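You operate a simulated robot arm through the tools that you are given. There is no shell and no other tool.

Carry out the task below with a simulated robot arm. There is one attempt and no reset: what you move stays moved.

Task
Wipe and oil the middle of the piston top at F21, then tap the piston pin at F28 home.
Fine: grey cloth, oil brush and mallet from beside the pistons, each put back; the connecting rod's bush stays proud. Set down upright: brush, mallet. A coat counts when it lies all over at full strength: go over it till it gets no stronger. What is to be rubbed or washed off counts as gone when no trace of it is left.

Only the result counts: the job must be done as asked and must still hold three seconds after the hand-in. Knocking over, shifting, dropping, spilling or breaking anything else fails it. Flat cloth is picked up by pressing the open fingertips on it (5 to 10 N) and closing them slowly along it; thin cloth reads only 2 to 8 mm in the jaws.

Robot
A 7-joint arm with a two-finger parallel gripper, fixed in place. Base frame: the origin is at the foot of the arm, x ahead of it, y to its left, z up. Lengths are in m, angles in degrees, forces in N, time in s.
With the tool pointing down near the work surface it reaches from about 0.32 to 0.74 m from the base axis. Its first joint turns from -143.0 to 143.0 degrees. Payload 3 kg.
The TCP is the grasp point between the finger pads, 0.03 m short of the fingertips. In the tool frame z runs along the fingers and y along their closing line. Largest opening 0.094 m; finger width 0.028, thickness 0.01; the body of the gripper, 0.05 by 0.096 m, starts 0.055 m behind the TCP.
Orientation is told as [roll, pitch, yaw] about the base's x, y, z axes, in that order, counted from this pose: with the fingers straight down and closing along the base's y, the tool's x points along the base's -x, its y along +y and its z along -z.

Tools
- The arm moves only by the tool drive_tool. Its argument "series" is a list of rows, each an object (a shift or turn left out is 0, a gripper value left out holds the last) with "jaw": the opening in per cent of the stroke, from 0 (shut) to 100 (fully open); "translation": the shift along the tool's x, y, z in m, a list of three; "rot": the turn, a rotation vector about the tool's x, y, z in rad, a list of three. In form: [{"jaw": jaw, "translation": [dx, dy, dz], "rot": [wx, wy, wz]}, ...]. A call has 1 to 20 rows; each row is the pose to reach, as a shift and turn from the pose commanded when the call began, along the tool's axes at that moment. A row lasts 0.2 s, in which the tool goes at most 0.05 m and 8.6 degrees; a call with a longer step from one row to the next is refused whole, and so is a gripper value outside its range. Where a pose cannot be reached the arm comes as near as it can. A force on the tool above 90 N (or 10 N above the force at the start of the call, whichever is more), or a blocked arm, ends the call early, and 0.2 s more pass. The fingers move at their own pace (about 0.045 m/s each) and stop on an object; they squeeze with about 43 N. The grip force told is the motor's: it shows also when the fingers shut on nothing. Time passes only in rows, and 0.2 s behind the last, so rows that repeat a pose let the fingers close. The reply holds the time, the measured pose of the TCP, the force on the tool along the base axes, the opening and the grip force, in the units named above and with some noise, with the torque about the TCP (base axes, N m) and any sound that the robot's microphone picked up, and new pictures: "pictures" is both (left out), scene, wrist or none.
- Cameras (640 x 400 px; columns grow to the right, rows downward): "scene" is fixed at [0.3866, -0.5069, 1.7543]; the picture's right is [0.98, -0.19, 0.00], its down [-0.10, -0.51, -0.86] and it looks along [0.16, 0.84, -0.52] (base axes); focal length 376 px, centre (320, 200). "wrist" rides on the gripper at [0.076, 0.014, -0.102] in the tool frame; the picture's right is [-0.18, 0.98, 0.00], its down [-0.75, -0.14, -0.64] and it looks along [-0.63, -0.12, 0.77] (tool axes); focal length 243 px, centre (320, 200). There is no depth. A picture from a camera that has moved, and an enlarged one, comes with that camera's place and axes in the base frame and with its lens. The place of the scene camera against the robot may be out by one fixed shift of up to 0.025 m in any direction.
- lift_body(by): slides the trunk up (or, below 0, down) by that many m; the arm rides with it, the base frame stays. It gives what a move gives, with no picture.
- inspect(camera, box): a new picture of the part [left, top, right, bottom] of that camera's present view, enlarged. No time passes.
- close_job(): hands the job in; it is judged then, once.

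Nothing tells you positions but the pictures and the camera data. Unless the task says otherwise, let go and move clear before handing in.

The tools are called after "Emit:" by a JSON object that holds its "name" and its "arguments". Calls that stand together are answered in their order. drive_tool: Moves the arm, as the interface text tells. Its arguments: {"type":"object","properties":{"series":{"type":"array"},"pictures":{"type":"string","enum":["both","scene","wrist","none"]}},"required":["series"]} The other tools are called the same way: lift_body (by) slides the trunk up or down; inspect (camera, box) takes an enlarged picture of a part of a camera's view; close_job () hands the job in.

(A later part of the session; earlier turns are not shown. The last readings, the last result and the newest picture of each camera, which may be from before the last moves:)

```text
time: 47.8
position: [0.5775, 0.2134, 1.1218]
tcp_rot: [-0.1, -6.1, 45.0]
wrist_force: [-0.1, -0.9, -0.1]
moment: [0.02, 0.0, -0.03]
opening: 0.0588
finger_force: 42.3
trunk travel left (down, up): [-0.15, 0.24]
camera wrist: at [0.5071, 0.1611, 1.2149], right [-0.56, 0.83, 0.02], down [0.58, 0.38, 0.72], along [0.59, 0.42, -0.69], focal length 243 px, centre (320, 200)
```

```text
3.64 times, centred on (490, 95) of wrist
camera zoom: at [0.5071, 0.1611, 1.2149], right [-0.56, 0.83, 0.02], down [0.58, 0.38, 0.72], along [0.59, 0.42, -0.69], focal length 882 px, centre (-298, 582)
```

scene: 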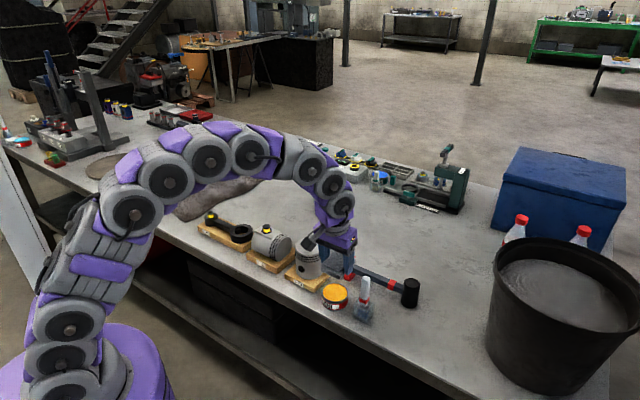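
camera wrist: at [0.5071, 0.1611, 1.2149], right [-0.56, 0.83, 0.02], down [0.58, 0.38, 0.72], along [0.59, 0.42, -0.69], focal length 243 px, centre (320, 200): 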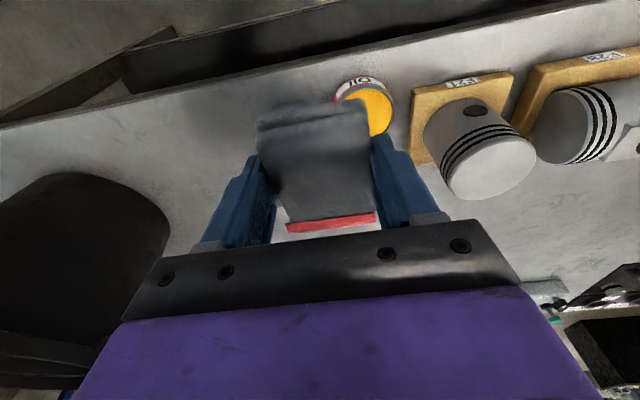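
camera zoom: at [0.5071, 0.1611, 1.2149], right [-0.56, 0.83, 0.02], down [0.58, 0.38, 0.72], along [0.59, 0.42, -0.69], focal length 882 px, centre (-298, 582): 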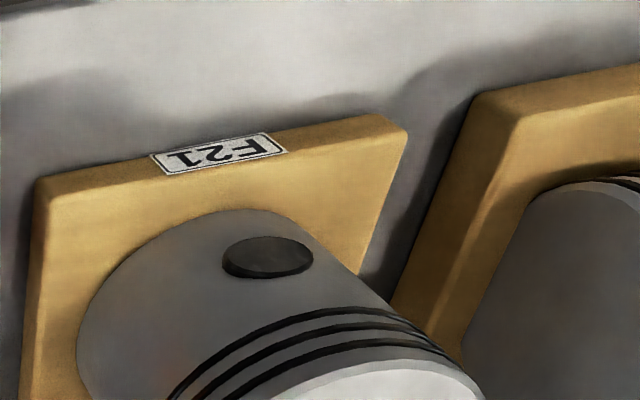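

Emit:
{"name": "inspect", "arguments": {"camera": "wrist", "box": [430, 120, 550, 205]}}

```text
4.71 times, centred on (490, 162) of wrist
camera zoom: at [0.5071, 0.1611, 1.2149], right [-0.56, 0.83, 0.02], down [0.58, 0.38, 0.72], along [0.59, 0.42, -0.69], focal length 1142 px, centre (-480, 376)
```

zoom: 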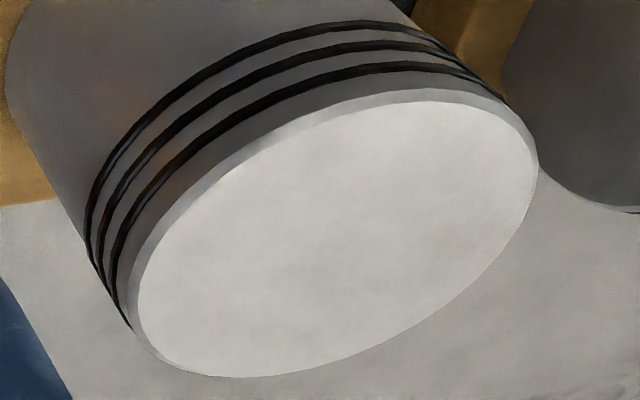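

The top looks clean and even. For certainty I'll give it one more light pass including strokes the other way, since going back is cheap while the cloth is in hand.

Emit:
{"name": "drive_tool", "arguments": {"series": [{"jaw": 0, "translation": [-0.0237, 0.035, 0.0026]}, {"jaw": 0, "translation": [-0.0473, 0.07, 0.0051]}, {"jaw": 0, "translation": [-0.071, 0.1051, 0.0077]}, {"jaw": 0, "translation": [-0.0946, 0.1402, 0.0102]}, {"jaw": 0, "translation": [-0.1183, 0.1752, 0.0128]}, {"jaw": 0, "translation": [-0.115, 0.1752, 0.0436]}, {"jaw": 0, "translation": [-0.1112, 0.1752, 0.0784]}, {"jaw": 0, "translation": [-0.1105, 0.1752, 0.0854]}, {"jaw": 0, "translation": [-0.1105, 0.1752, 0.0854]}], "pictures": "none"}}

```text
time: 49.8
position: [0.5415, 0.4182, 1.0524]
tcp_rot: [0.0, -6.2, 44.8]
wrist_force: [0.0, -0.1, -1.2]
moment: [0.01, 0.01, 0.01]
opening: 0.0593
finger_force: 42.8
trunk travel left (down, up): [-0.15, 0.24]
```

Emit:
{"name": "drive_tool", "arguments": {"series": [{"jaw": 0, "translation": [0.0006, 0.0045, 0.006]}, {"jaw": 0, "translation": [0.0013, 0.0045, 0.012]}, {"jaw": 0, "translation": [0.0014, 0.0045, 0.013]}, {"jaw": 0, "translation": [0.0014, 0.0045, 0.013]}], "pictures": "none"}}

```text
time: 50.8
position: [0.5374, 0.4223, 1.0392]
tcp_rot: [0.0, -6.3, 44.8]
wrist_force: [-2.0, -1.2, 5.7]
moment: [-0.07, -0.17, -0.07]
opening: 0.0589
finger_force: 42.5
trunk travel left (down, up): [-0.15, 0.24]
```

A light 5.7 N. Strokes along both directions now.

Emit:
{"name": "drive_tool", "arguments": {"series": [{"jaw": 0, "translation": [0, 0.009, 0]}, {"jaw": 0, "translation": [0, 0.018, 0]}, {"jaw": 0, "translation": [0, 0.006, 0]}, {"jaw": 0, "translation": [0, -0.006, 0]}, {"jaw": 0, "translation": [0, -0.018, 0]}, {"jaw": 0, "translation": [0, -0.009, 0]}, {"jaw": 0, "translation": [0, 0, 0]}, {"jaw": 0, "translation": [-0.009, 0, 0.001]}, {"jaw": 0, "translation": [-0.016, 0, 0.0017]}, {"jaw": 0, "translation": [-0.008, 0, 0.0009]}, {"jaw": 0, "translation": [0.0, 0, 0]}, {"jaw": 0, "translation": [0.008, 0, -0.0009]}, {"jaw": 0, "translation": [0.016, 0, -0.0017]}, {"jaw": 0, "translation": [0.008, 0, -0.0009]}, {"jaw": 0, "translation": [0, 0, 0]}], "pictures": "scene"}}

Emit:
{"name": "inspect", "arguments": {"camera": "scene", "box": [230, 180, 390, 300]}}

```text
time: 54.0
position: [0.5369, 0.4201, 1.0381]
tcp_rot: [0.0, -6.3, 45.0]
wrist_force: [0.8, -6.9, 12.3]
moment: [-0.29, -0.14, -0.03]
opening: 0.059
finger_force: 42.9
trunk travel left (down, up): [-0.15, 0.24]
```

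scene: 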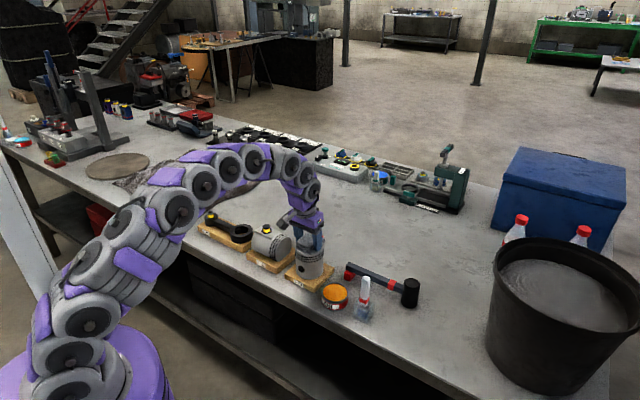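

```text
3.33 times, centred on (310, 240) of scene
camera zoom: at [0.3866, -0.5069, 1.7543], right [0.98, -0.19, 0.0], down [-0.1, -0.51, -0.86], along [0.16, 0.84, -0.52], focal length 1253 px, centre (353, 67)
```

zoom: 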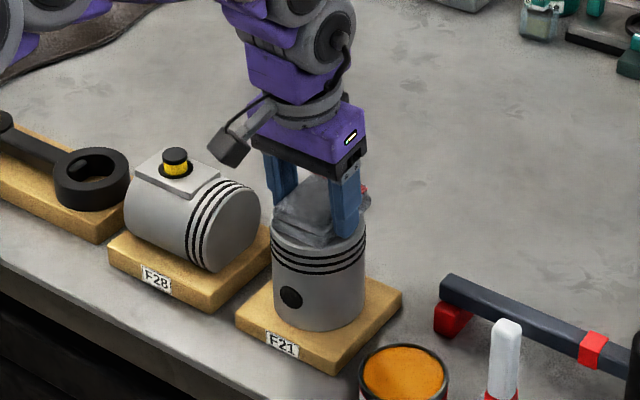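

The piston is unmoved. I'll lift off and carry the cloth back around the brush to its place.

Emit:
{"name": "drive_tool", "arguments": {"series": [{"jaw": 0, "translation": [-0.0031, 0, -0.028]}, {"jaw": 0, "translation": [-0.0062, 0, -0.056]}, {"jaw": 0, "translation": [-0.0092, 0, -0.0845]}, {"jaw": 0, "translation": [0.0229, -0.0244, -0.087]}, {"jaw": 0, "translation": [0.0551, -0.0488, -0.0894]}, {"jaw": 0, "translation": [0.0872, -0.0732, -0.0919]}, {"jaw": 0, "translation": [0.0941, -0.1171, -0.0926]}, {"jaw": 0, "translation": [0.1009, -0.161, -0.0934]}, {"jaw": 0, "translation": [0.1078, -0.2049, -0.0941]}, {"jaw": 0, "translation": [0.1146, -0.2488, -0.0948]}, {"jaw": 0, "translation": [0.1215, -0.2927, -0.0956]}, {"jaw": 0, "translation": [0.1215, -0.2927, -0.0956]}], "pictures": "both"}}

Emit:
{"name": "inspect", "arguments": {"camera": "scene", "box": [280, 225, 340, 275]}}

```text
time: 56.5
position: [0.6494, 0.1197, 1.1192]
tcp_rot: [0.0, -6.2, 44.9]
wrist_force: [-0.1, -0.5, 0.2]
moment: [-0.06, -0.01, 0.03]
opening: 0.059
finger_force: 43.4
trunk travel left (down, up): [-0.15, 0.24]
camera wrist: at [0.5791, 0.0669, 1.2122], right [-0.56, 0.83, 0.02], down [0.58, 0.38, 0.72], along [0.59, 0.42, -0.69], focal length 243 px, centre (320, 200)
```

scene: 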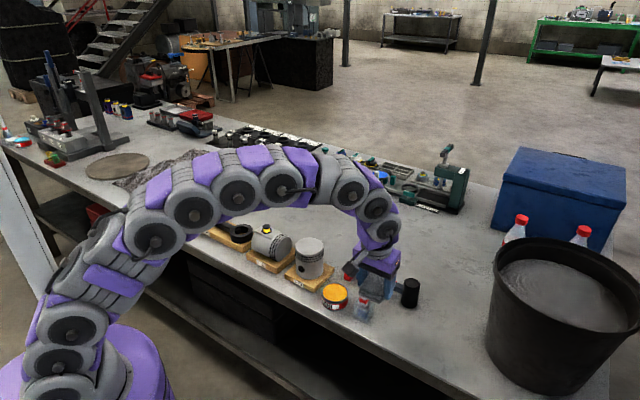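
wrist: 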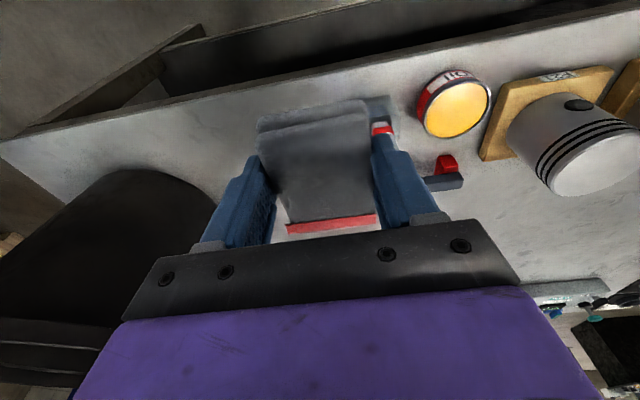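

```text
8.00 times, centred on (310, 250) of scene
camera zoom: at [0.3866, -0.5069, 1.7543], right [0.98, -0.19, 0.0], down [-0.1, -0.51, -0.86], along [0.16, 0.84, -0.52], focal length 3008 px, centre (400, -200)
```

zoom: 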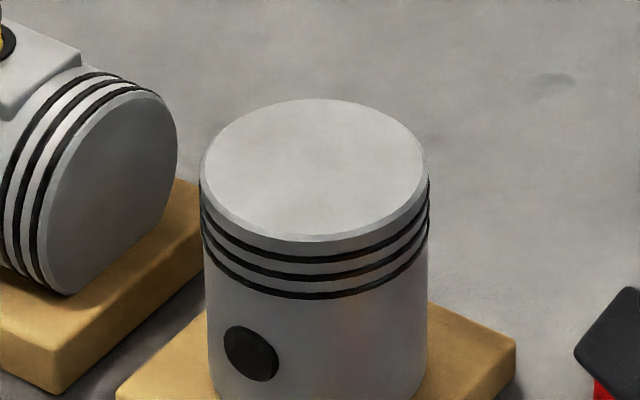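

F21 is spotless. Now to lower the cloth onto its original spot.

Emit:
{"name": "drive_tool", "arguments": {"series": [{"jaw": 0, "translation": [-0.0278, -0.0129, 0.0212]}, {"jaw": 0, "translation": [-0.0557, -0.0258, 0.0424]}, {"jaw": 0, "translation": [-0.0835, -0.0387, 0.0636]}, {"jaw": 0, "translation": [-0.0797, -0.0387, 0.0986]}, {"jaw": 0, "translation": [-0.0759, -0.0387, 0.1336]}, {"jaw": 0, "translation": [-0.0727, -0.0387, 0.1636]}, {"jaw": 0, "translation": [-0.07, -0.0387, 0.188]}, {"jaw": 0, "translation": [-0.0683, -0.0387, 0.204]}, {"jaw": 0, "translation": [-0.0683, -0.0387, 0.204]}], "pictures": "both"}}

Emit:
{"name": "inspect", "arguments": {"camera": "scene", "box": [340, 250, 450, 350]}}

```text
time: 58.5
position: [0.7407, 0.1541, 0.9245]
tcp_rot: [-0.1, -6.1, 44.8]
wrist_force: [0.2, 0.2, -0.5]
moment: [0.0, 0.0, 0.02]
opening: 0.0589
finger_force: 42.7
trunk travel left (down, up): [-0.15, 0.24]
camera wrist: at [0.6706, 0.1023, 1.0177], right [-0.56, 0.83, 0.02], down [0.58, 0.38, 0.72], along [0.59, 0.42, -0.69], focal length 243 px, centre (320, 200)
```

scene: 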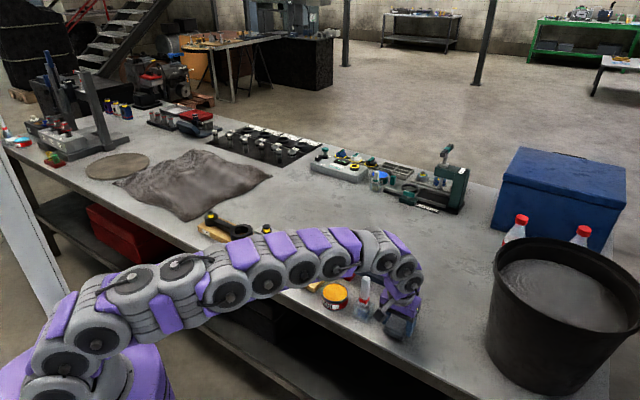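
wrist: 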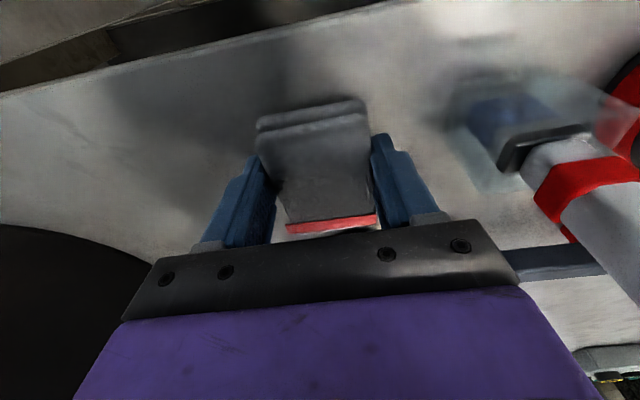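

```text
4.00 times, centred on (395, 300) of scene
camera zoom: at [0.3866, -0.5069, 1.7543], right [0.98, -0.19, 0.0], down [-0.1, -0.51, -0.86], along [0.16, 0.84, -0.52], focal length 1504 px, centre (20, -200)
```

zoom: 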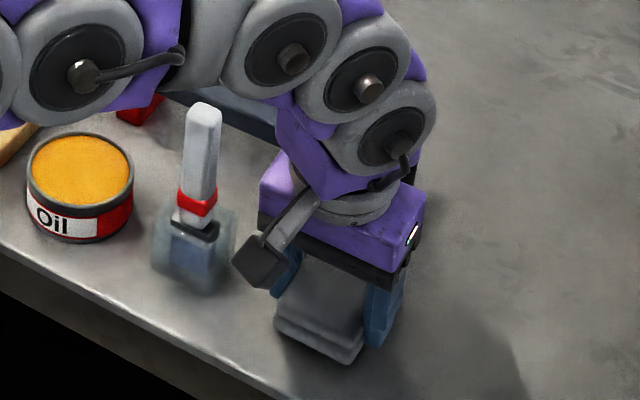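

Emit:
{"name": "drive_tool", "arguments": {"series": [{"jaw": 0, "translation": [0.0004, 0, 0.004]}, {"jaw": 0, "translation": [0.0008, 0, 0.008]}, {"jaw": 0, "translation": [0.0008, 0, 0.008]}], "pictures": "none"}}

```text
time: 59.4
position: [0.7405, 0.1558, 0.9165]
tcp_rot: [0.0, -6.2, 44.8]
wrist_force: [0.0, 0.5, -1.1]
moment: [-0.02, 0.0, -0.01]
opening: 0.0591
finger_force: 43.0
trunk travel left (down, up): [-0.15, 0.24]
```

Emit:
{"name": "drive_tool", "arguments": {"series": [{"jaw": 0, "translation": [0.0002, 0, 0.002]}, {"jaw": 0, "translation": [0.0002, 0, 0.002]}], "pictures": "none"}}

```text
time: 60.0
position: [0.7407, 0.1559, 0.914]
tcp_rot: [0.0, -6.2, 44.8]
wrist_force: [0.3, 0.3, -1.2]
moment: [0.01, 0.0, 0.02]
opening: 0.0593
finger_force: 42.6
trunk travel left (down, up): [-0.15, 0.24]
```

Emit:
{"name": "drive_tool", "arguments": {"series": [{"jaw": 0, "translation": [0.0001, 0, 0.001]}, {"jaw": 0, "translation": [0.0001, 0, 0.001]}], "pictures": "none"}}

```text
time: 60.5
position: [0.7406, 0.1564, 0.914]
tcp_rot: [-0.1, -6.2, 44.9]
wrist_force: [-0.1, 1.0, 2.8]
moment: [0.01, -0.17, 0.01]
opening: 0.059
finger_force: 42.5
trunk travel left (down, up): [-0.15, 0.24]
```

The cloth is touching down on the bench, so I'll release it and rise.

Emit:
{"name": "drive_tool", "arguments": {"series": [{"jaw": 66}, {"jaw": 72}, {"jaw": 80}, {"jaw": 84}, {"jaw": 84}, {"jaw": 84, "translation": [-0.0011, 0, -0.01]}, {"jaw": 84, "translation": [-0.0043, 0, -0.04]}, {"jaw": 84, "translation": [-0.0087, 0, -0.08]}, {"jaw": 84, "translation": [-0.013, 0, -0.12]}, {"jaw": 84, "translation": [-0.0162, 0, -0.149]}, {"jaw": 84, "translation": [-0.0162, 0, -0.149]}], "pictures": "both"}}

Emit:
{"name": "inspect", "arguments": {"camera": "scene", "box": [335, 265, 435, 350]}}

Emit:
{"name": "inspect", "arguments": {"camera": "wrist", "box": [250, 20, 530, 200]}}

```text
time: 63.0
position: [0.7432, 0.1569, 1.0638]
tcp_rot: [0.0, -6.2, 44.8]
wrist_force: [-0.1, -1.1, -0.4]
moment: [0.03, -0.01, 0.06]
opening: 0.0789
finger_force: 0.1
trunk travel left (down, up): [-0.15, 0.24]
camera wrist: at [0.673, 0.1044, 1.1572], right [-0.56, 0.83, 0.02], down [0.58, 0.38, 0.72], along [0.59, 0.42, -0.69], focal length 243 px, centre (320, 200)
```

scene: 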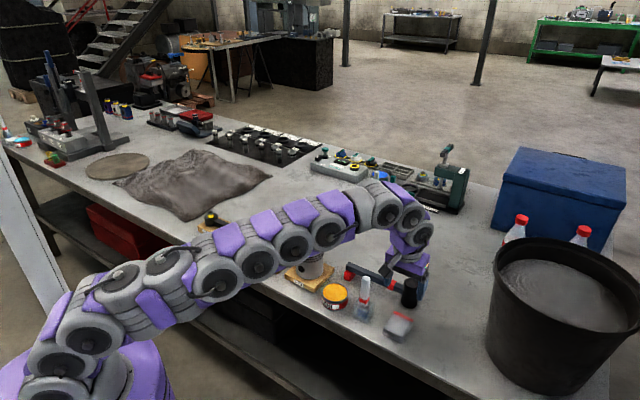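
wrist: 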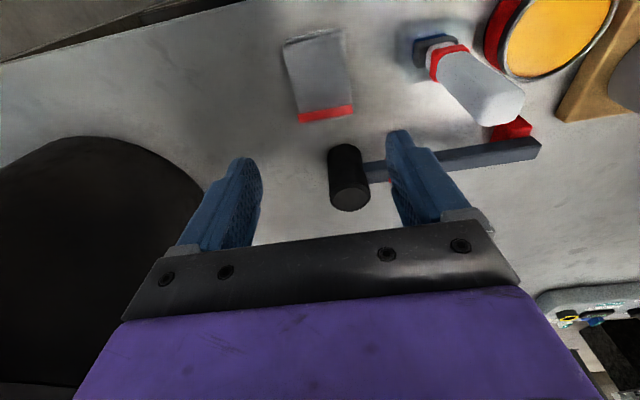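

```text
4.71 times, centred on (385, 308) of scene
camera zoom: at [0.3866, -0.5069, 1.7543], right [0.98, -0.19, 0.0], down [-0.1, -0.51, -0.86], along [0.16, 0.84, -0.52], focal length 1769 px, centre (14, -306)
```

zoom: 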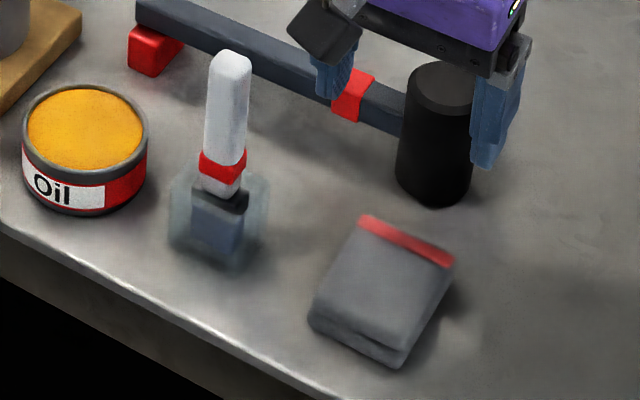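

```text
2.22 times, centred on (390, 110) of wrist
camera zoom: at [0.673, 0.1044, 1.1572], right [-0.56, 0.83, 0.02], down [0.58, 0.38, 0.72], along [0.59, 0.42, -0.69], focal length 539 px, centre (164, 400)
```

zoom: 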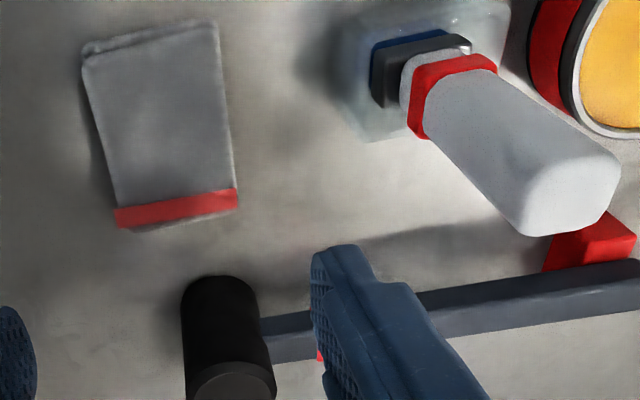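

The cloth is back where it was. Next is the brush: I'll level the tool and go over it with the jaws part open, staying above its tip.

Emit:
{"name": "drive_tool", "arguments": {"series": [{"jaw": 70, "translation": [0, 0, -0.03], "rot": [0, 0.02, 0]}, {"jaw": 70, "translation": [0.001, 0.01, -0.05], "rot": [0, 0.05, 0]}, {"jaw": 70, "translation": [0.002, 0.04, -0.05], "rot": [0, 0.08, 0]}, {"jaw": 70, "translation": [0.003, 0.07, -0.05], "rot": [0, 0.108, 0]}, {"jaw": 70, "translation": [0.003, 0.0996, -0.05], "rot": [0, 0.108, 0]}, {"jaw": 70, "translation": [0.003, 0.0996, -0.05], "rot": [0, 0.108, 0]}], "pictures": "both"}}

Emit:
{"name": "inspect", "arguments": {"camera": "wrist", "box": [220, 20, 440, 200]}}

```text
time: 64.3
position: [0.6683, 0.221, 1.1139]
tcp_rot: [0.0, 0.0, 44.8]
wrist_force: [0.3, -0.1, 0.2]
moment: [0.02, 0.0, -0.04]
opening: 0.0657
finger_force: 0.1
trunk travel left (down, up): [-0.15, 0.24]
camera wrist: at [0.6057, 0.1757, 1.2155], right [-0.56, 0.83, 0.0], down [0.63, 0.43, 0.64], along [0.53, 0.36, -0.77], focal length 243 px, centre (320, 200)
```

scene: 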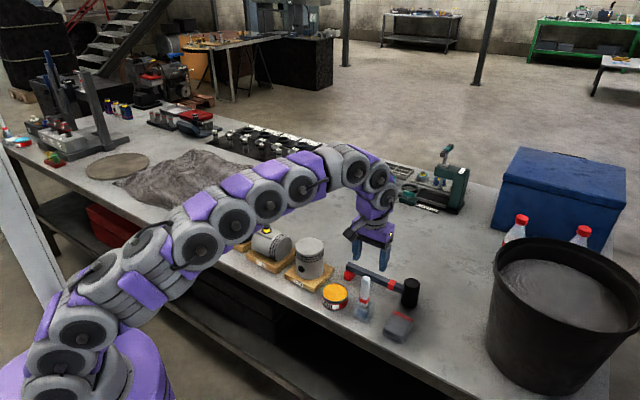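
wrist: 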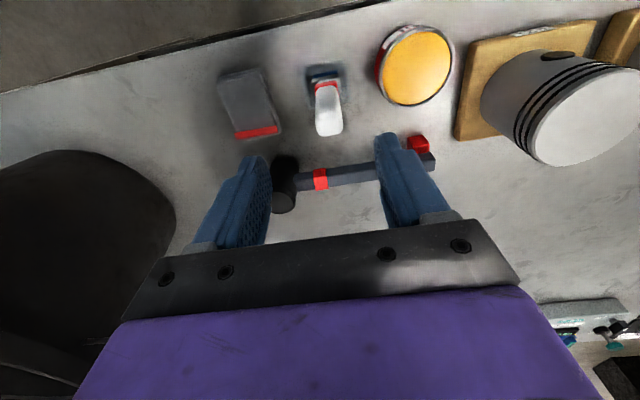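

```text
2.22 times, centred on (330, 110) of wrist
camera zoom: at [0.6057, 0.1757, 1.2155], right [-0.56, 0.83, 0.0], down [0.63, 0.43, 0.64], along [0.53, 0.36, -0.77], focal length 539 px, centre (298, 400)
```

zoom: 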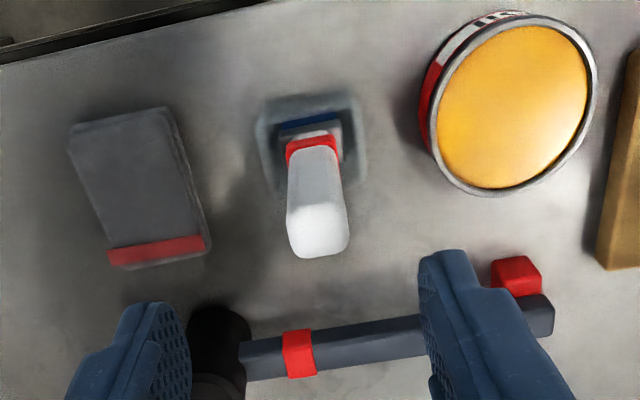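

By the tool-frame geometry the brush handle is 7 mm to the tool's +y side. I'll correct for that and descend so the fingers straddle the handle.

Emit:
{"name": "drive_tool", "arguments": {"series": [{"jaw": 70, "translation": [-0.002, 0.007, 0.0]}, {"jaw": 70, "translation": [-0.002, 0.007, 0.04]}, {"jaw": 70, "translation": [-0.002, 0.007, 0.08]}, {"jaw": 70, "translation": [-0.002, 0.007, 0.1]}, {"jaw": 70, "translation": [-0.002, 0.007, 0.1]}], "pictures": "both"}}

Emit:
{"name": "inspect", "arguments": {"camera": "wrist", "box": [200, 40, 440, 230]}}

Emit:
{"name": "inspect", "arguments": {"camera": "scene", "box": [320, 220, 440, 330]}}

```text
time: 65.5
position: [0.6607, 0.2288, 1.0099]
tcp_rot: [0.0, -0.1, 44.7]
wrist_force: [-0.9, 0.7, 0.4]
moment: [0.0, 0.02, -0.03]
opening: 0.066
finger_force: 0.1
trunk travel left (down, up): [-0.15, 0.24]
camera wrist: at [0.5986, 0.1835, 1.1128], right [-0.56, 0.83, 0.0], down [0.63, 0.43, 0.64], along [0.53, 0.36, -0.77], focal length 243 px, centre (320, 200)
```

scene: 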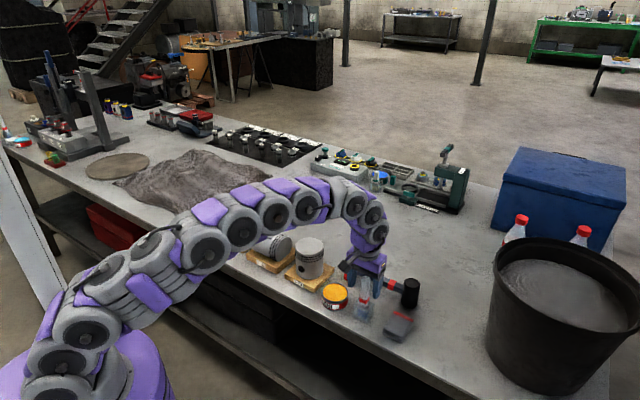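
wrist: 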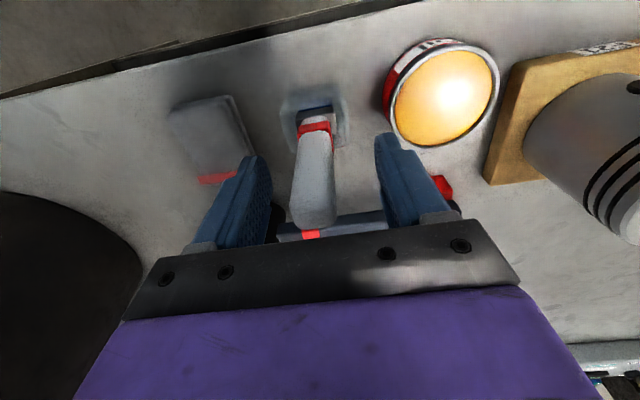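

```text
2.11 times, centred on (320, 135) of wrist
camera zoom: at [0.5986, 0.1835, 1.1128], right [-0.56, 0.83, 0.0], down [0.63, 0.43, 0.64], along [0.53, 0.36, -0.77], focal length 511 px, centre (320, 337)
```

zoom: 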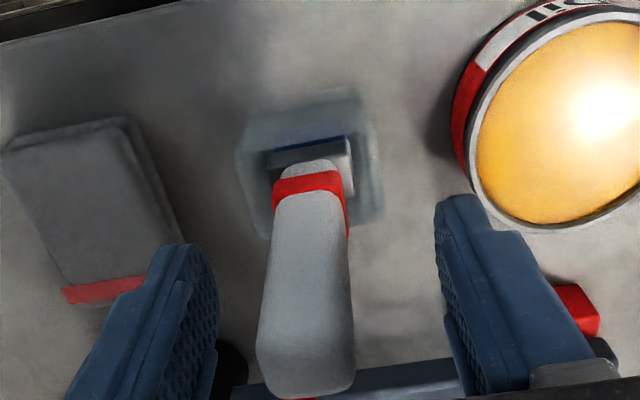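

```text
3.64 times, centred on (380, 275) of scene
camera zoom: at [0.3866, -0.5069, 1.7543], right [0.98, -0.19, 0.0], down [-0.1, -0.51, -0.86], along [0.16, 0.84, -0.52], focal length 1367 px, centre (102, -73)
```

zoom: 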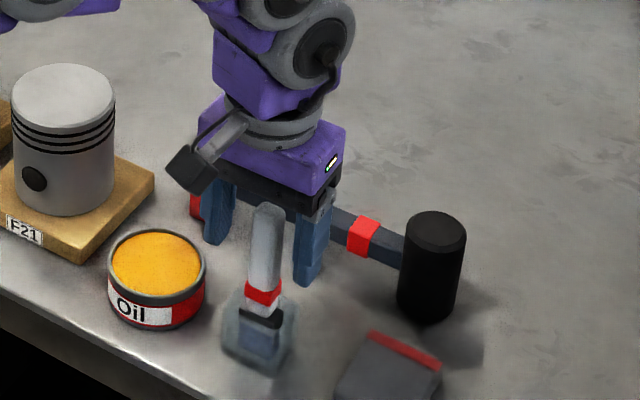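

The brush handle now sits between the fingers to within 4 mm. I'll correct that, lower 2 cm and close on it.

Emit:
{"name": "drive_tool", "arguments": {"series": [{"jaw": 70, "translation": [0, -0.0035, 0.01]}, {"jaw": 70, "translation": [0, -0.0035, 0.018]}, {"jaw": 60, "translation": [0, -0.0035, 0.018]}, {"jaw": 50, "translation": [0, -0.0035, 0.018]}, {"jaw": 40, "translation": [0, -0.0035, 0.018]}, {"jaw": 34, "translation": [0, -0.0035, 0.018]}, {"jaw": 30, "translation": [0, -0.0035, 0.018]}], "pictures": "wrist"}}

Emit:
{"name": "inspect", "arguments": {"camera": "wrist", "box": [200, 40, 440, 230]}}

```text
time: 67.2
position: [0.6633, 0.2255, 0.994]
tcp_rot: [0.0, 0.0, 44.9]
wrist_force: [-0.2, 0.4, 0.7]
moment: [-0.04, -0.01, 0.02]
opening: 0.0284
finger_force: 0.0
trunk travel left (down, up): [-0.15, 0.24]
camera wrist: at [0.5999, 0.1808, 1.0961], right [-0.56, 0.83, 0.0], down [0.63, 0.43, 0.64], along [0.53, 0.36, -0.77], focal length 243 px, centre (320, 200)
```

wrist: 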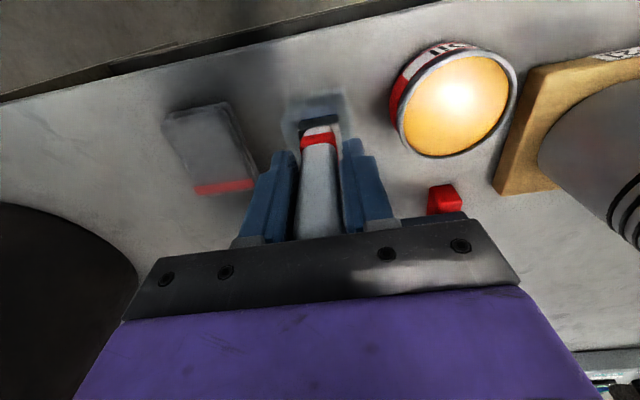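

```text
2.11 times, centred on (320, 135) of wrist
camera zoom: at [0.5999, 0.1808, 1.0961], right [-0.56, 0.83, 0.0], down [0.63, 0.43, 0.64], along [0.53, 0.36, -0.77], focal length 511 px, centre (320, 337)
```

zoom: 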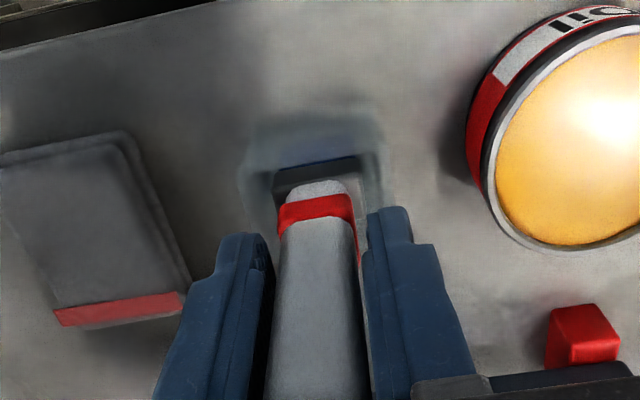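

Well centred. Closing on the handle.

Emit:
{"name": "drive_tool", "arguments": {"series": [{"jaw": 27}, {"jaw": 24}, {"jaw": 21}, {"jaw": 18}, {"jaw": 10}, {"jaw": 0}, {"jaw": 0}], "pictures": "wrist"}}

Emit:
{"name": "inspect", "arguments": {"camera": "wrist", "box": [200, 40, 440, 230]}}

```text
time: 68.8
position: [0.6621, 0.2257, 0.9947]
tcp_rot: [0.0, 0.0, 44.8]
wrist_force: [0.3, 0.4, 0.7]
moment: [0.0, 0.05, 0.02]
opening: 0.0254
finger_force: 42.9
trunk travel left (down, up): [-0.15, 0.24]
camera wrist: at [0.5999, 0.1808, 1.096], right [-0.56, 0.83, 0.0], down [0.63, 0.43, 0.64], along [0.53, 0.36, -0.77], focal length 243 px, centre (320, 200)
```

wrist: 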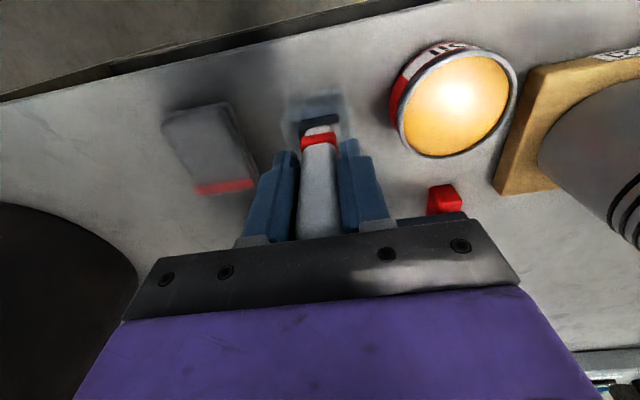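

```text
2.11 times, centred on (320, 135) of wrist
camera zoom: at [0.5999, 0.1808, 1.096], right [-0.56, 0.83, 0.0], down [0.63, 0.43, 0.64], along [0.53, 0.36, -0.77], focal length 511 px, centre (320, 337)
```

zoom: 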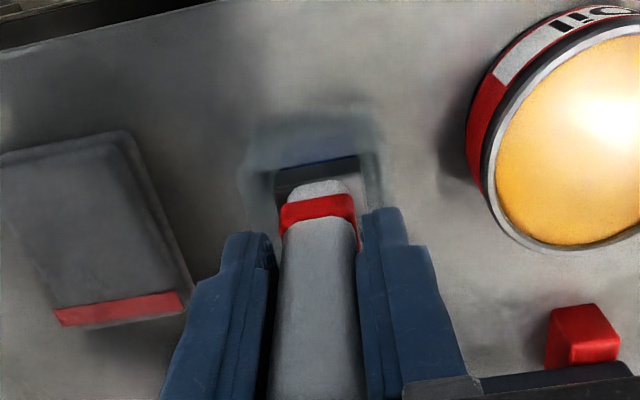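

The brush is held at 0.0254 m. Its put-back pose is (0.6625, 0.2256, 0.9945), yaw 44.8°, level. Lifting straight up.

Emit:
{"name": "drive_tool", "arguments": {"series": [{"jaw": 0, "translation": [0, 0, -0.005]}, {"jaw": 0, "translation": [0, 0, -0.012]}, {"jaw": 0, "translation": [0, 0, -0.02]}, {"jaw": 0, "translation": [0, 0, -0.03]}, {"jaw": 0, "translation": [0, 0, -0.03]}], "pictures": "both"}}

Emit:
{"name": "inspect", "arguments": {"camera": "scene", "box": [320, 220, 440, 330]}}

Emit:
{"name": "inspect", "arguments": {"camera": "wrist", "box": [200, 40, 440, 230]}}

```text
time: 70.0
position: [0.6618, 0.226, 1.025]
tcp_rot: [-0.1, 0.1, 44.8]
wrist_force: [-0.2, 0.7, -1.1]
moment: [-0.03, 0.01, 0.04]
opening: 0.0254
finger_force: 42.7
trunk travel left (down, up): [-0.15, 0.24]
camera wrist: at [0.6002, 0.1809, 1.1268], right [-0.56, 0.83, 0.0], down [0.63, 0.43, 0.64], along [0.53, 0.36, -0.77], focal length 243 px, centre (320, 200)
```

scene: 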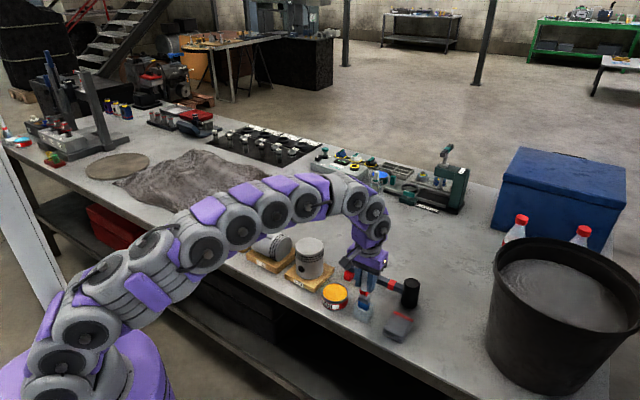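
wrist: 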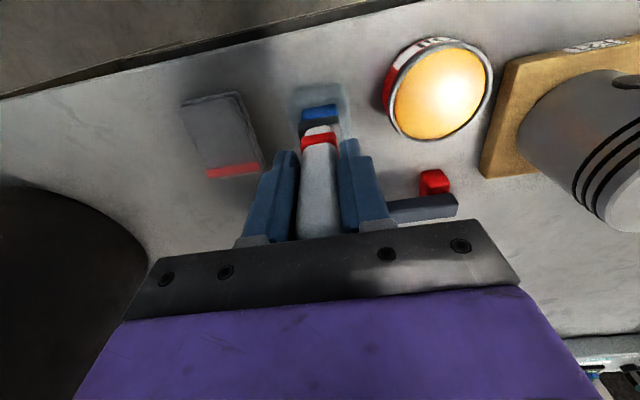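

```text
3.64 times, centred on (380, 275) of scene
camera zoom: at [0.3866, -0.5069, 1.7543], right [0.98, -0.19, 0.0], down [-0.1, -0.51, -0.86], along [0.16, 0.84, -0.52], focal length 1367 px, centre (102, -73)
```

zoom: 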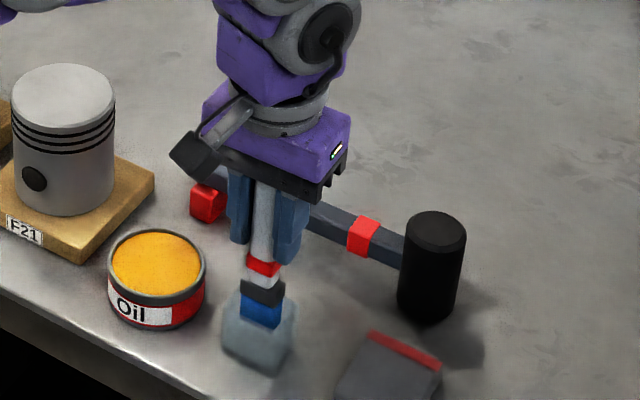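

```text
2.11 times, centred on (320, 135) of wrist
camera zoom: at [0.6002, 0.1809, 1.1268], right [-0.56, 0.83, 0.0], down [0.63, 0.43, 0.64], along [0.53, 0.36, -0.77], focal length 511 px, centre (320, 337)
```

zoom: 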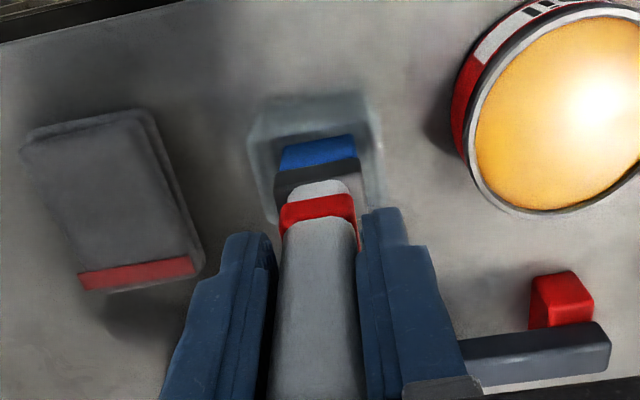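

The brush is sliding out cleanly and the glass holder stays put. I'll keep lifting until it is clear.

Emit:
{"name": "drive_tool", "arguments": {"series": [{"jaw": 0, "translation": [0, 0, -0.012]}, {"jaw": 0, "translation": [0, 0, -0.03]}, {"jaw": 0, "translation": [0, 0, -0.05]}, {"jaw": 0, "translation": [0, 0, -0.07]}, {"jaw": 0, "translation": [0, 0, -0.07]}], "pictures": "both"}}

Emit:
{"name": "inspect", "arguments": {"camera": "scene", "box": [320, 220, 440, 330]}}

Emit:
{"name": "inspect", "arguments": {"camera": "wrist", "box": [240, 40, 520, 230]}}

```text
time: 71.2
position: [0.6627, 0.2268, 1.0959]
tcp_rot: [0.0, 0.0, 44.8]
wrist_force: [1.3, 0.2, -1.0]
moment: [-0.01, -0.01, -0.01]
opening: 0.025
finger_force: 43.3
trunk travel left (down, up): [-0.15, 0.24]
camera wrist: at [0.6002, 0.1821, 1.1979], right [-0.56, 0.83, 0.0], down [0.63, 0.43, 0.64], along [0.53, 0.36, -0.77], focal length 243 px, centre (320, 200)
```

scene: 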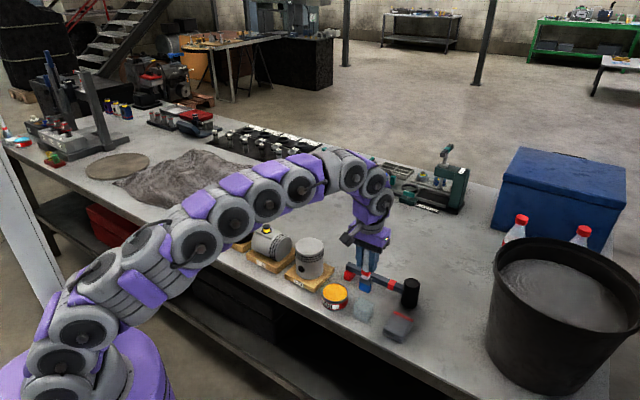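
wrist: 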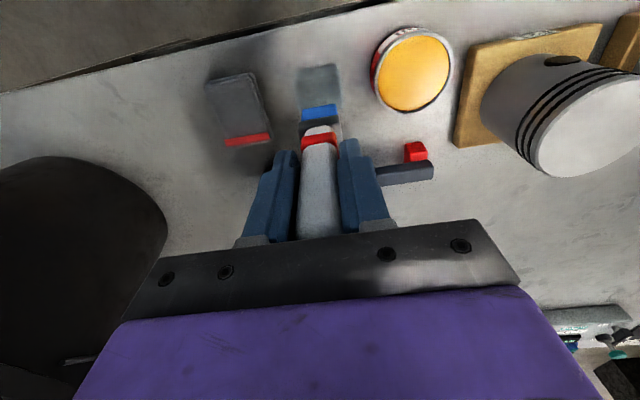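

```text
3.64 times, centred on (380, 275) of scene
camera zoom: at [0.3866, -0.5069, 1.7543], right [0.98, -0.19, 0.0], down [-0.1, -0.51, -0.86], along [0.16, 0.84, -0.52], focal length 1367 px, centre (102, -73)
```

zoom: 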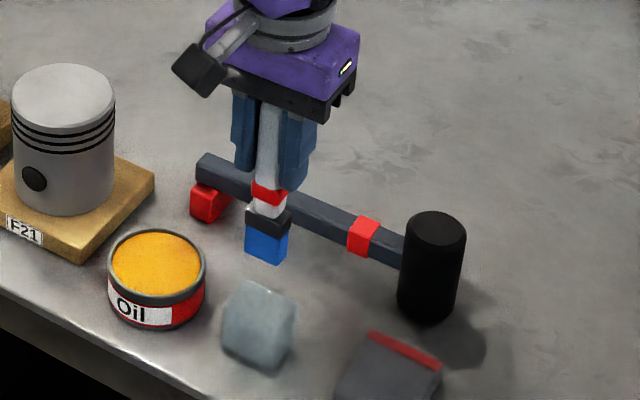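

```text
2.11 times, centred on (380, 135) of wrist
camera zoom: at [0.6002, 0.1821, 1.1979], right [-0.56, 0.83, 0.0], down [0.63, 0.43, 0.64], along [0.53, 0.36, -0.77], focal length 511 px, centre (194, 337)
```

zoom: 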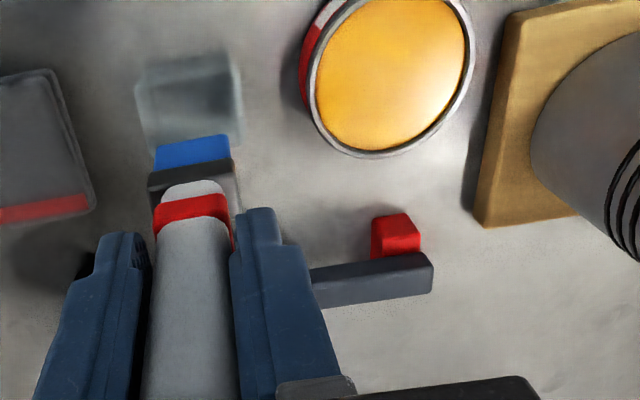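

The brush is free, its bristles about 0.10 m below the TCP and 3 cm wide, and the holder is undisturbed. Now over the oil tin at (0.598, 0.299), to dip the bristle tips.

Emit:
{"name": "drive_tool", "arguments": {"series": [{"jaw": 0, "translation": [-0.0015, 0.0322, 0]}, {"jaw": 0, "translation": [-0.0031, 0.0643, 0]}, {"jaw": 0, "translation": [-0.0046, 0.0965, 0]}, {"jaw": 0, "translation": [-0.0046, 0.0965, 0.03]}, {"jaw": 0, "translation": [-0.0046, 0.0965, 0.06]}, {"jaw": 0, "translation": [-0.0046, 0.0965, 0.06]}], "pictures": "both"}}

Emit:
{"name": "inspect", "arguments": {"camera": "scene", "box": [290, 220, 400, 320]}}

Emit:
{"name": "inspect", "arguments": {"camera": "wrist", "box": [200, 40, 440, 230]}}

```text
time: 72.5
position: [0.6004, 0.3003, 1.0344]
tcp_rot: [0.0, 0.0, 44.8]
wrist_force: [0.3, 0.8, -0.5]
moment: [-0.03, 0.0, 0.0]
opening: 0.0252
finger_force: 42.9
trunk travel left (down, up): [-0.15, 0.24]
camera wrist: at [0.5381, 0.2564, 1.1361], right [-0.56, 0.83, 0.0], down [0.63, 0.43, 0.64], along [0.53, 0.36, -0.77], focal length 243 px, centre (320, 200)
```

scene: 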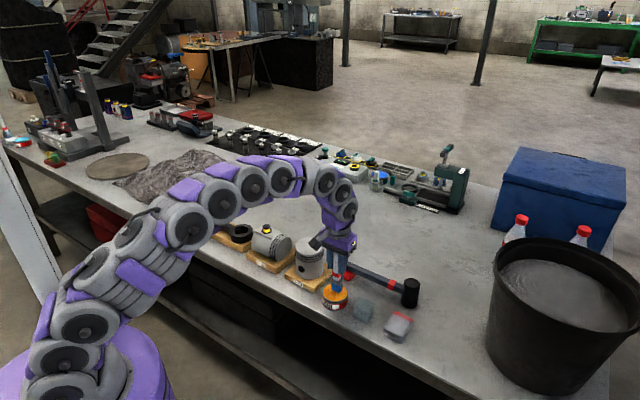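
wrist: 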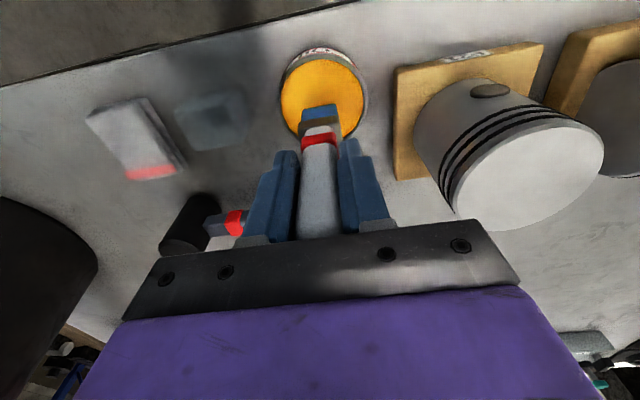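

```text
4.00 times, centred on (345, 270) of scene
camera zoom: at [0.3866, -0.5069, 1.7543], right [0.98, -0.19, 0.0], down [-0.1, -0.51, -0.86], along [0.16, 0.84, -0.52], focal length 1504 px, centre (220, -80)
```

zoom: 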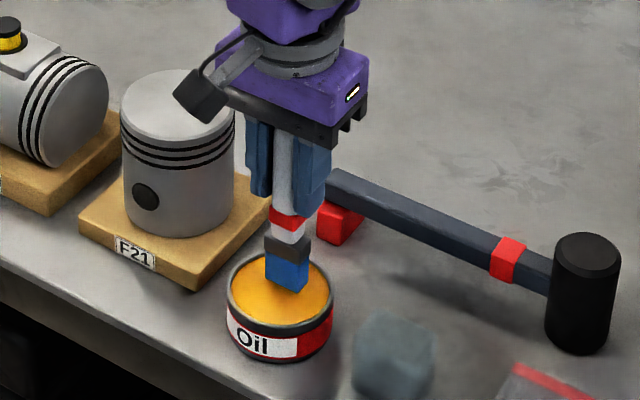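

```text
2.11 times, centred on (320, 135) of wrist
camera zoom: at [0.5381, 0.2564, 1.1361], right [-0.56, 0.83, 0.0], down [0.63, 0.43, 0.64], along [0.53, 0.36, -0.77], focal length 511 px, centre (320, 337)
```

zoom: 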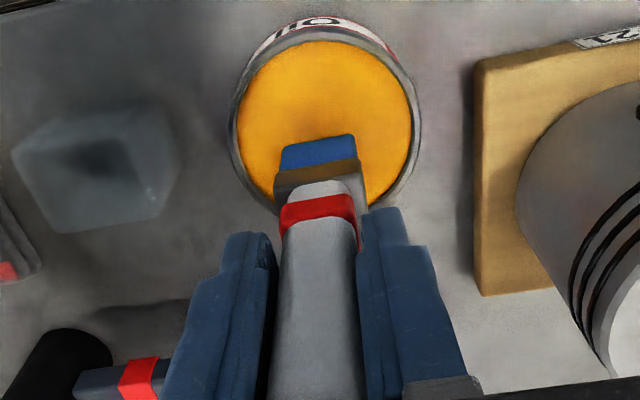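

The bristles are over the middle of the oil. I'll lower gently to dip the tips.

Emit:
{"name": "drive_tool", "arguments": {"series": [{"jaw": 0, "translation": [0.004, 0, 0.01]}, {"jaw": 0, "translation": [0.004, 0, 0.02]}, {"jaw": 0, "translation": [0.004, 0, 0.028]}, {"jaw": 0, "translation": [0.004, 0, 0.028]}], "pictures": "both"}}

Emit:
{"name": "inspect", "arguments": {"camera": "scene", "box": [290, 220, 400, 320]}}

Emit:
{"name": "inspect", "arguments": {"camera": "wrist", "box": [200, 40, 440, 230]}}

```text
time: 73.5
position: [0.5961, 0.2958, 1.0081]
tcp_rot: [-0.2, -0.3, 44.9]
wrist_force: [8.1, -0.7, 40.3]
moment: [0.16, -0.58, -0.03]
opening: 0.0257
finger_force: 43.3
trunk travel left (down, up): [-0.15, 0.24]
camera wrist: at [0.5325, 0.2504, 1.1111], right [-0.56, 0.83, 0.0], down [0.63, 0.43, 0.65], along [0.54, 0.36, -0.76], focal length 243 px, centre (320, 200)
```

scene: 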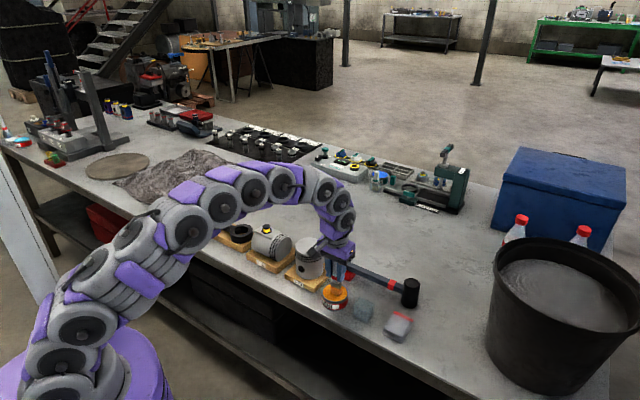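
wrist: 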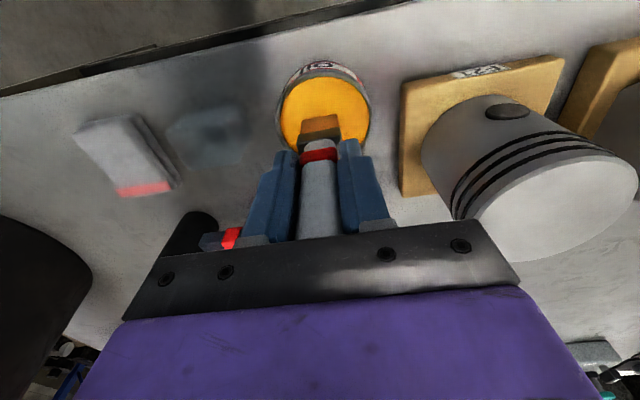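

```text
4.00 times, centred on (345, 270) of scene
camera zoom: at [0.3866, -0.5069, 1.7543], right [0.98, -0.19, 0.0], down [-0.1, -0.51, -0.86], along [0.16, 0.84, -0.52], focal length 1504 px, centre (220, -80)
```

zoom: 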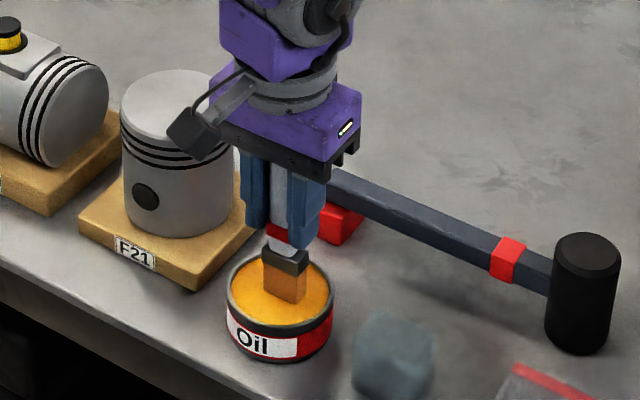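

```text
2.11 times, centred on (320, 135) of wrist
camera zoom: at [0.5325, 0.2504, 1.1111], right [-0.56, 0.83, 0.0], down [0.63, 0.43, 0.65], along [0.54, 0.36, -0.76], focal length 511 px, centre (320, 337)
```

zoom: 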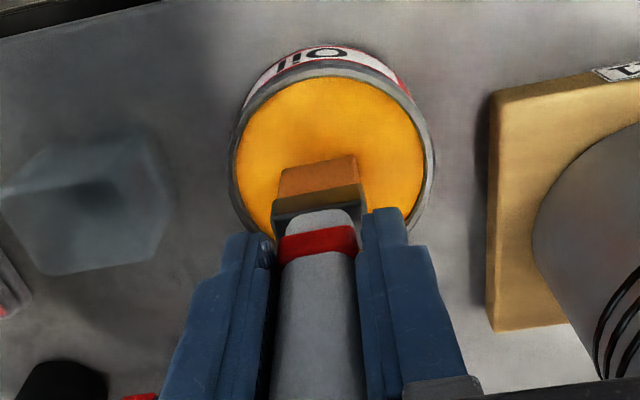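

The bristles took up oil, turning amber, but the oil surface is firm and the force reached 40 N. I'll raise straight away and check that the brush is still well held.

Emit:
{"name": "drive_tool", "arguments": {"series": [{"jaw": 0, "translation": [0, 0, -0.008]}, {"jaw": 0, "translation": [0, 0, -0.03]}, {"jaw": 0, "translation": [0, 0, -0.07]}, {"jaw": 0, "translation": [0, 0, -0.11]}, {"jaw": 0, "translation": [0, 0, -0.14]}, {"jaw": 0, "translation": [0, 0, -0.14]}], "pictures": "both"}}

Emit:
{"name": "inspect", "arguments": {"camera": "scene", "box": [290, 200, 400, 310]}}

Emit:
{"name": "inspect", "arguments": {"camera": "wrist", "box": [200, 40, 440, 230]}}

```text
time: 75.0
position: [0.5991, 0.293, 1.1435]
tcp_rot: [0.0, 0.1, 44.8]
wrist_force: [-0.5, 0.3, -1.6]
moment: [0.0, 0.01, 0.01]
opening: 0.0255
finger_force: 43.5
trunk travel left (down, up): [-0.15, 0.24]
camera wrist: at [0.5357, 0.2497, 1.2452], right [-0.56, 0.83, 0.0], down [0.63, 0.43, 0.64], along [0.53, 0.36, -0.77], focal length 243 px, centre (320, 200)
```

scene: 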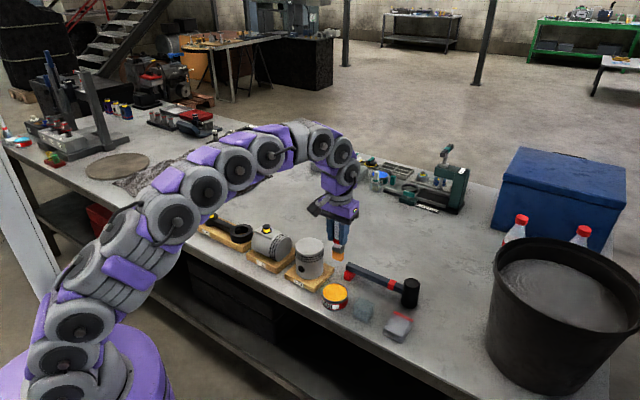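
wrist: 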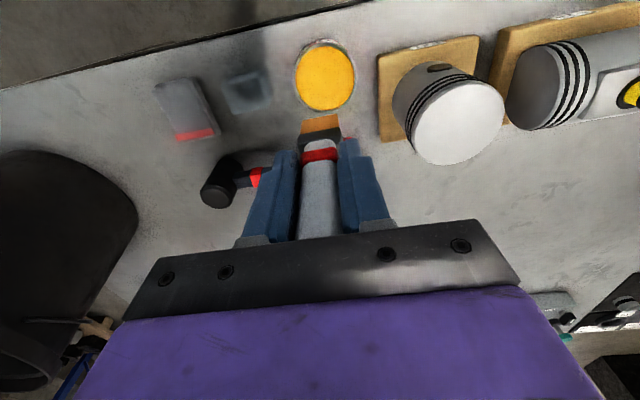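

```text
3.64 times, centred on (345, 255) of scene
camera zoom: at [0.3866, -0.5069, 1.7543], right [0.98, -0.19, 0.0], down [-0.1, -0.51, -0.86], along [0.16, 0.84, -0.52], focal length 1367 px, centre (229, 0)
```

zoom: 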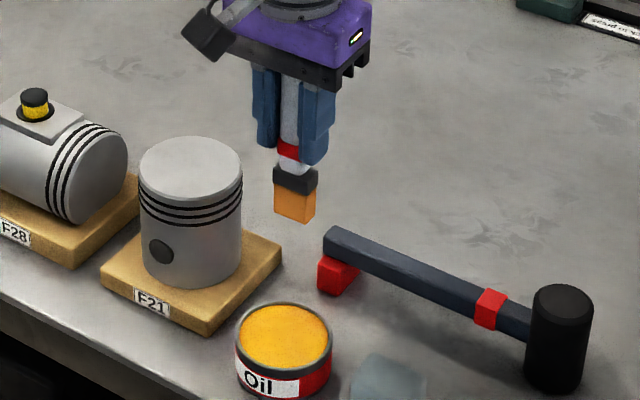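

```text
2.11 times, centred on (320, 135) of wrist
camera zoom: at [0.5357, 0.2497, 1.2452], right [-0.56, 0.83, 0.0], down [0.63, 0.43, 0.64], along [0.53, 0.36, -0.77], focal length 511 px, centre (320, 337)
```

zoom: 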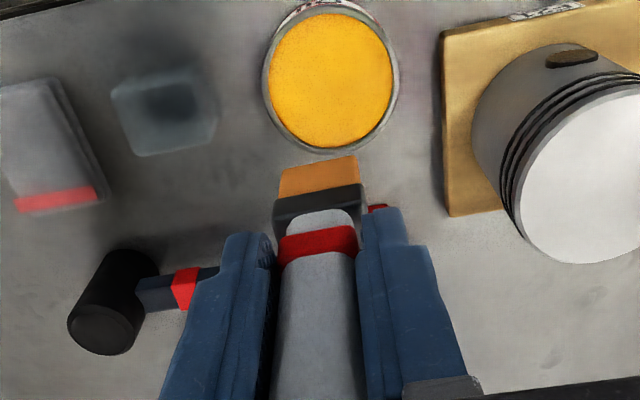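

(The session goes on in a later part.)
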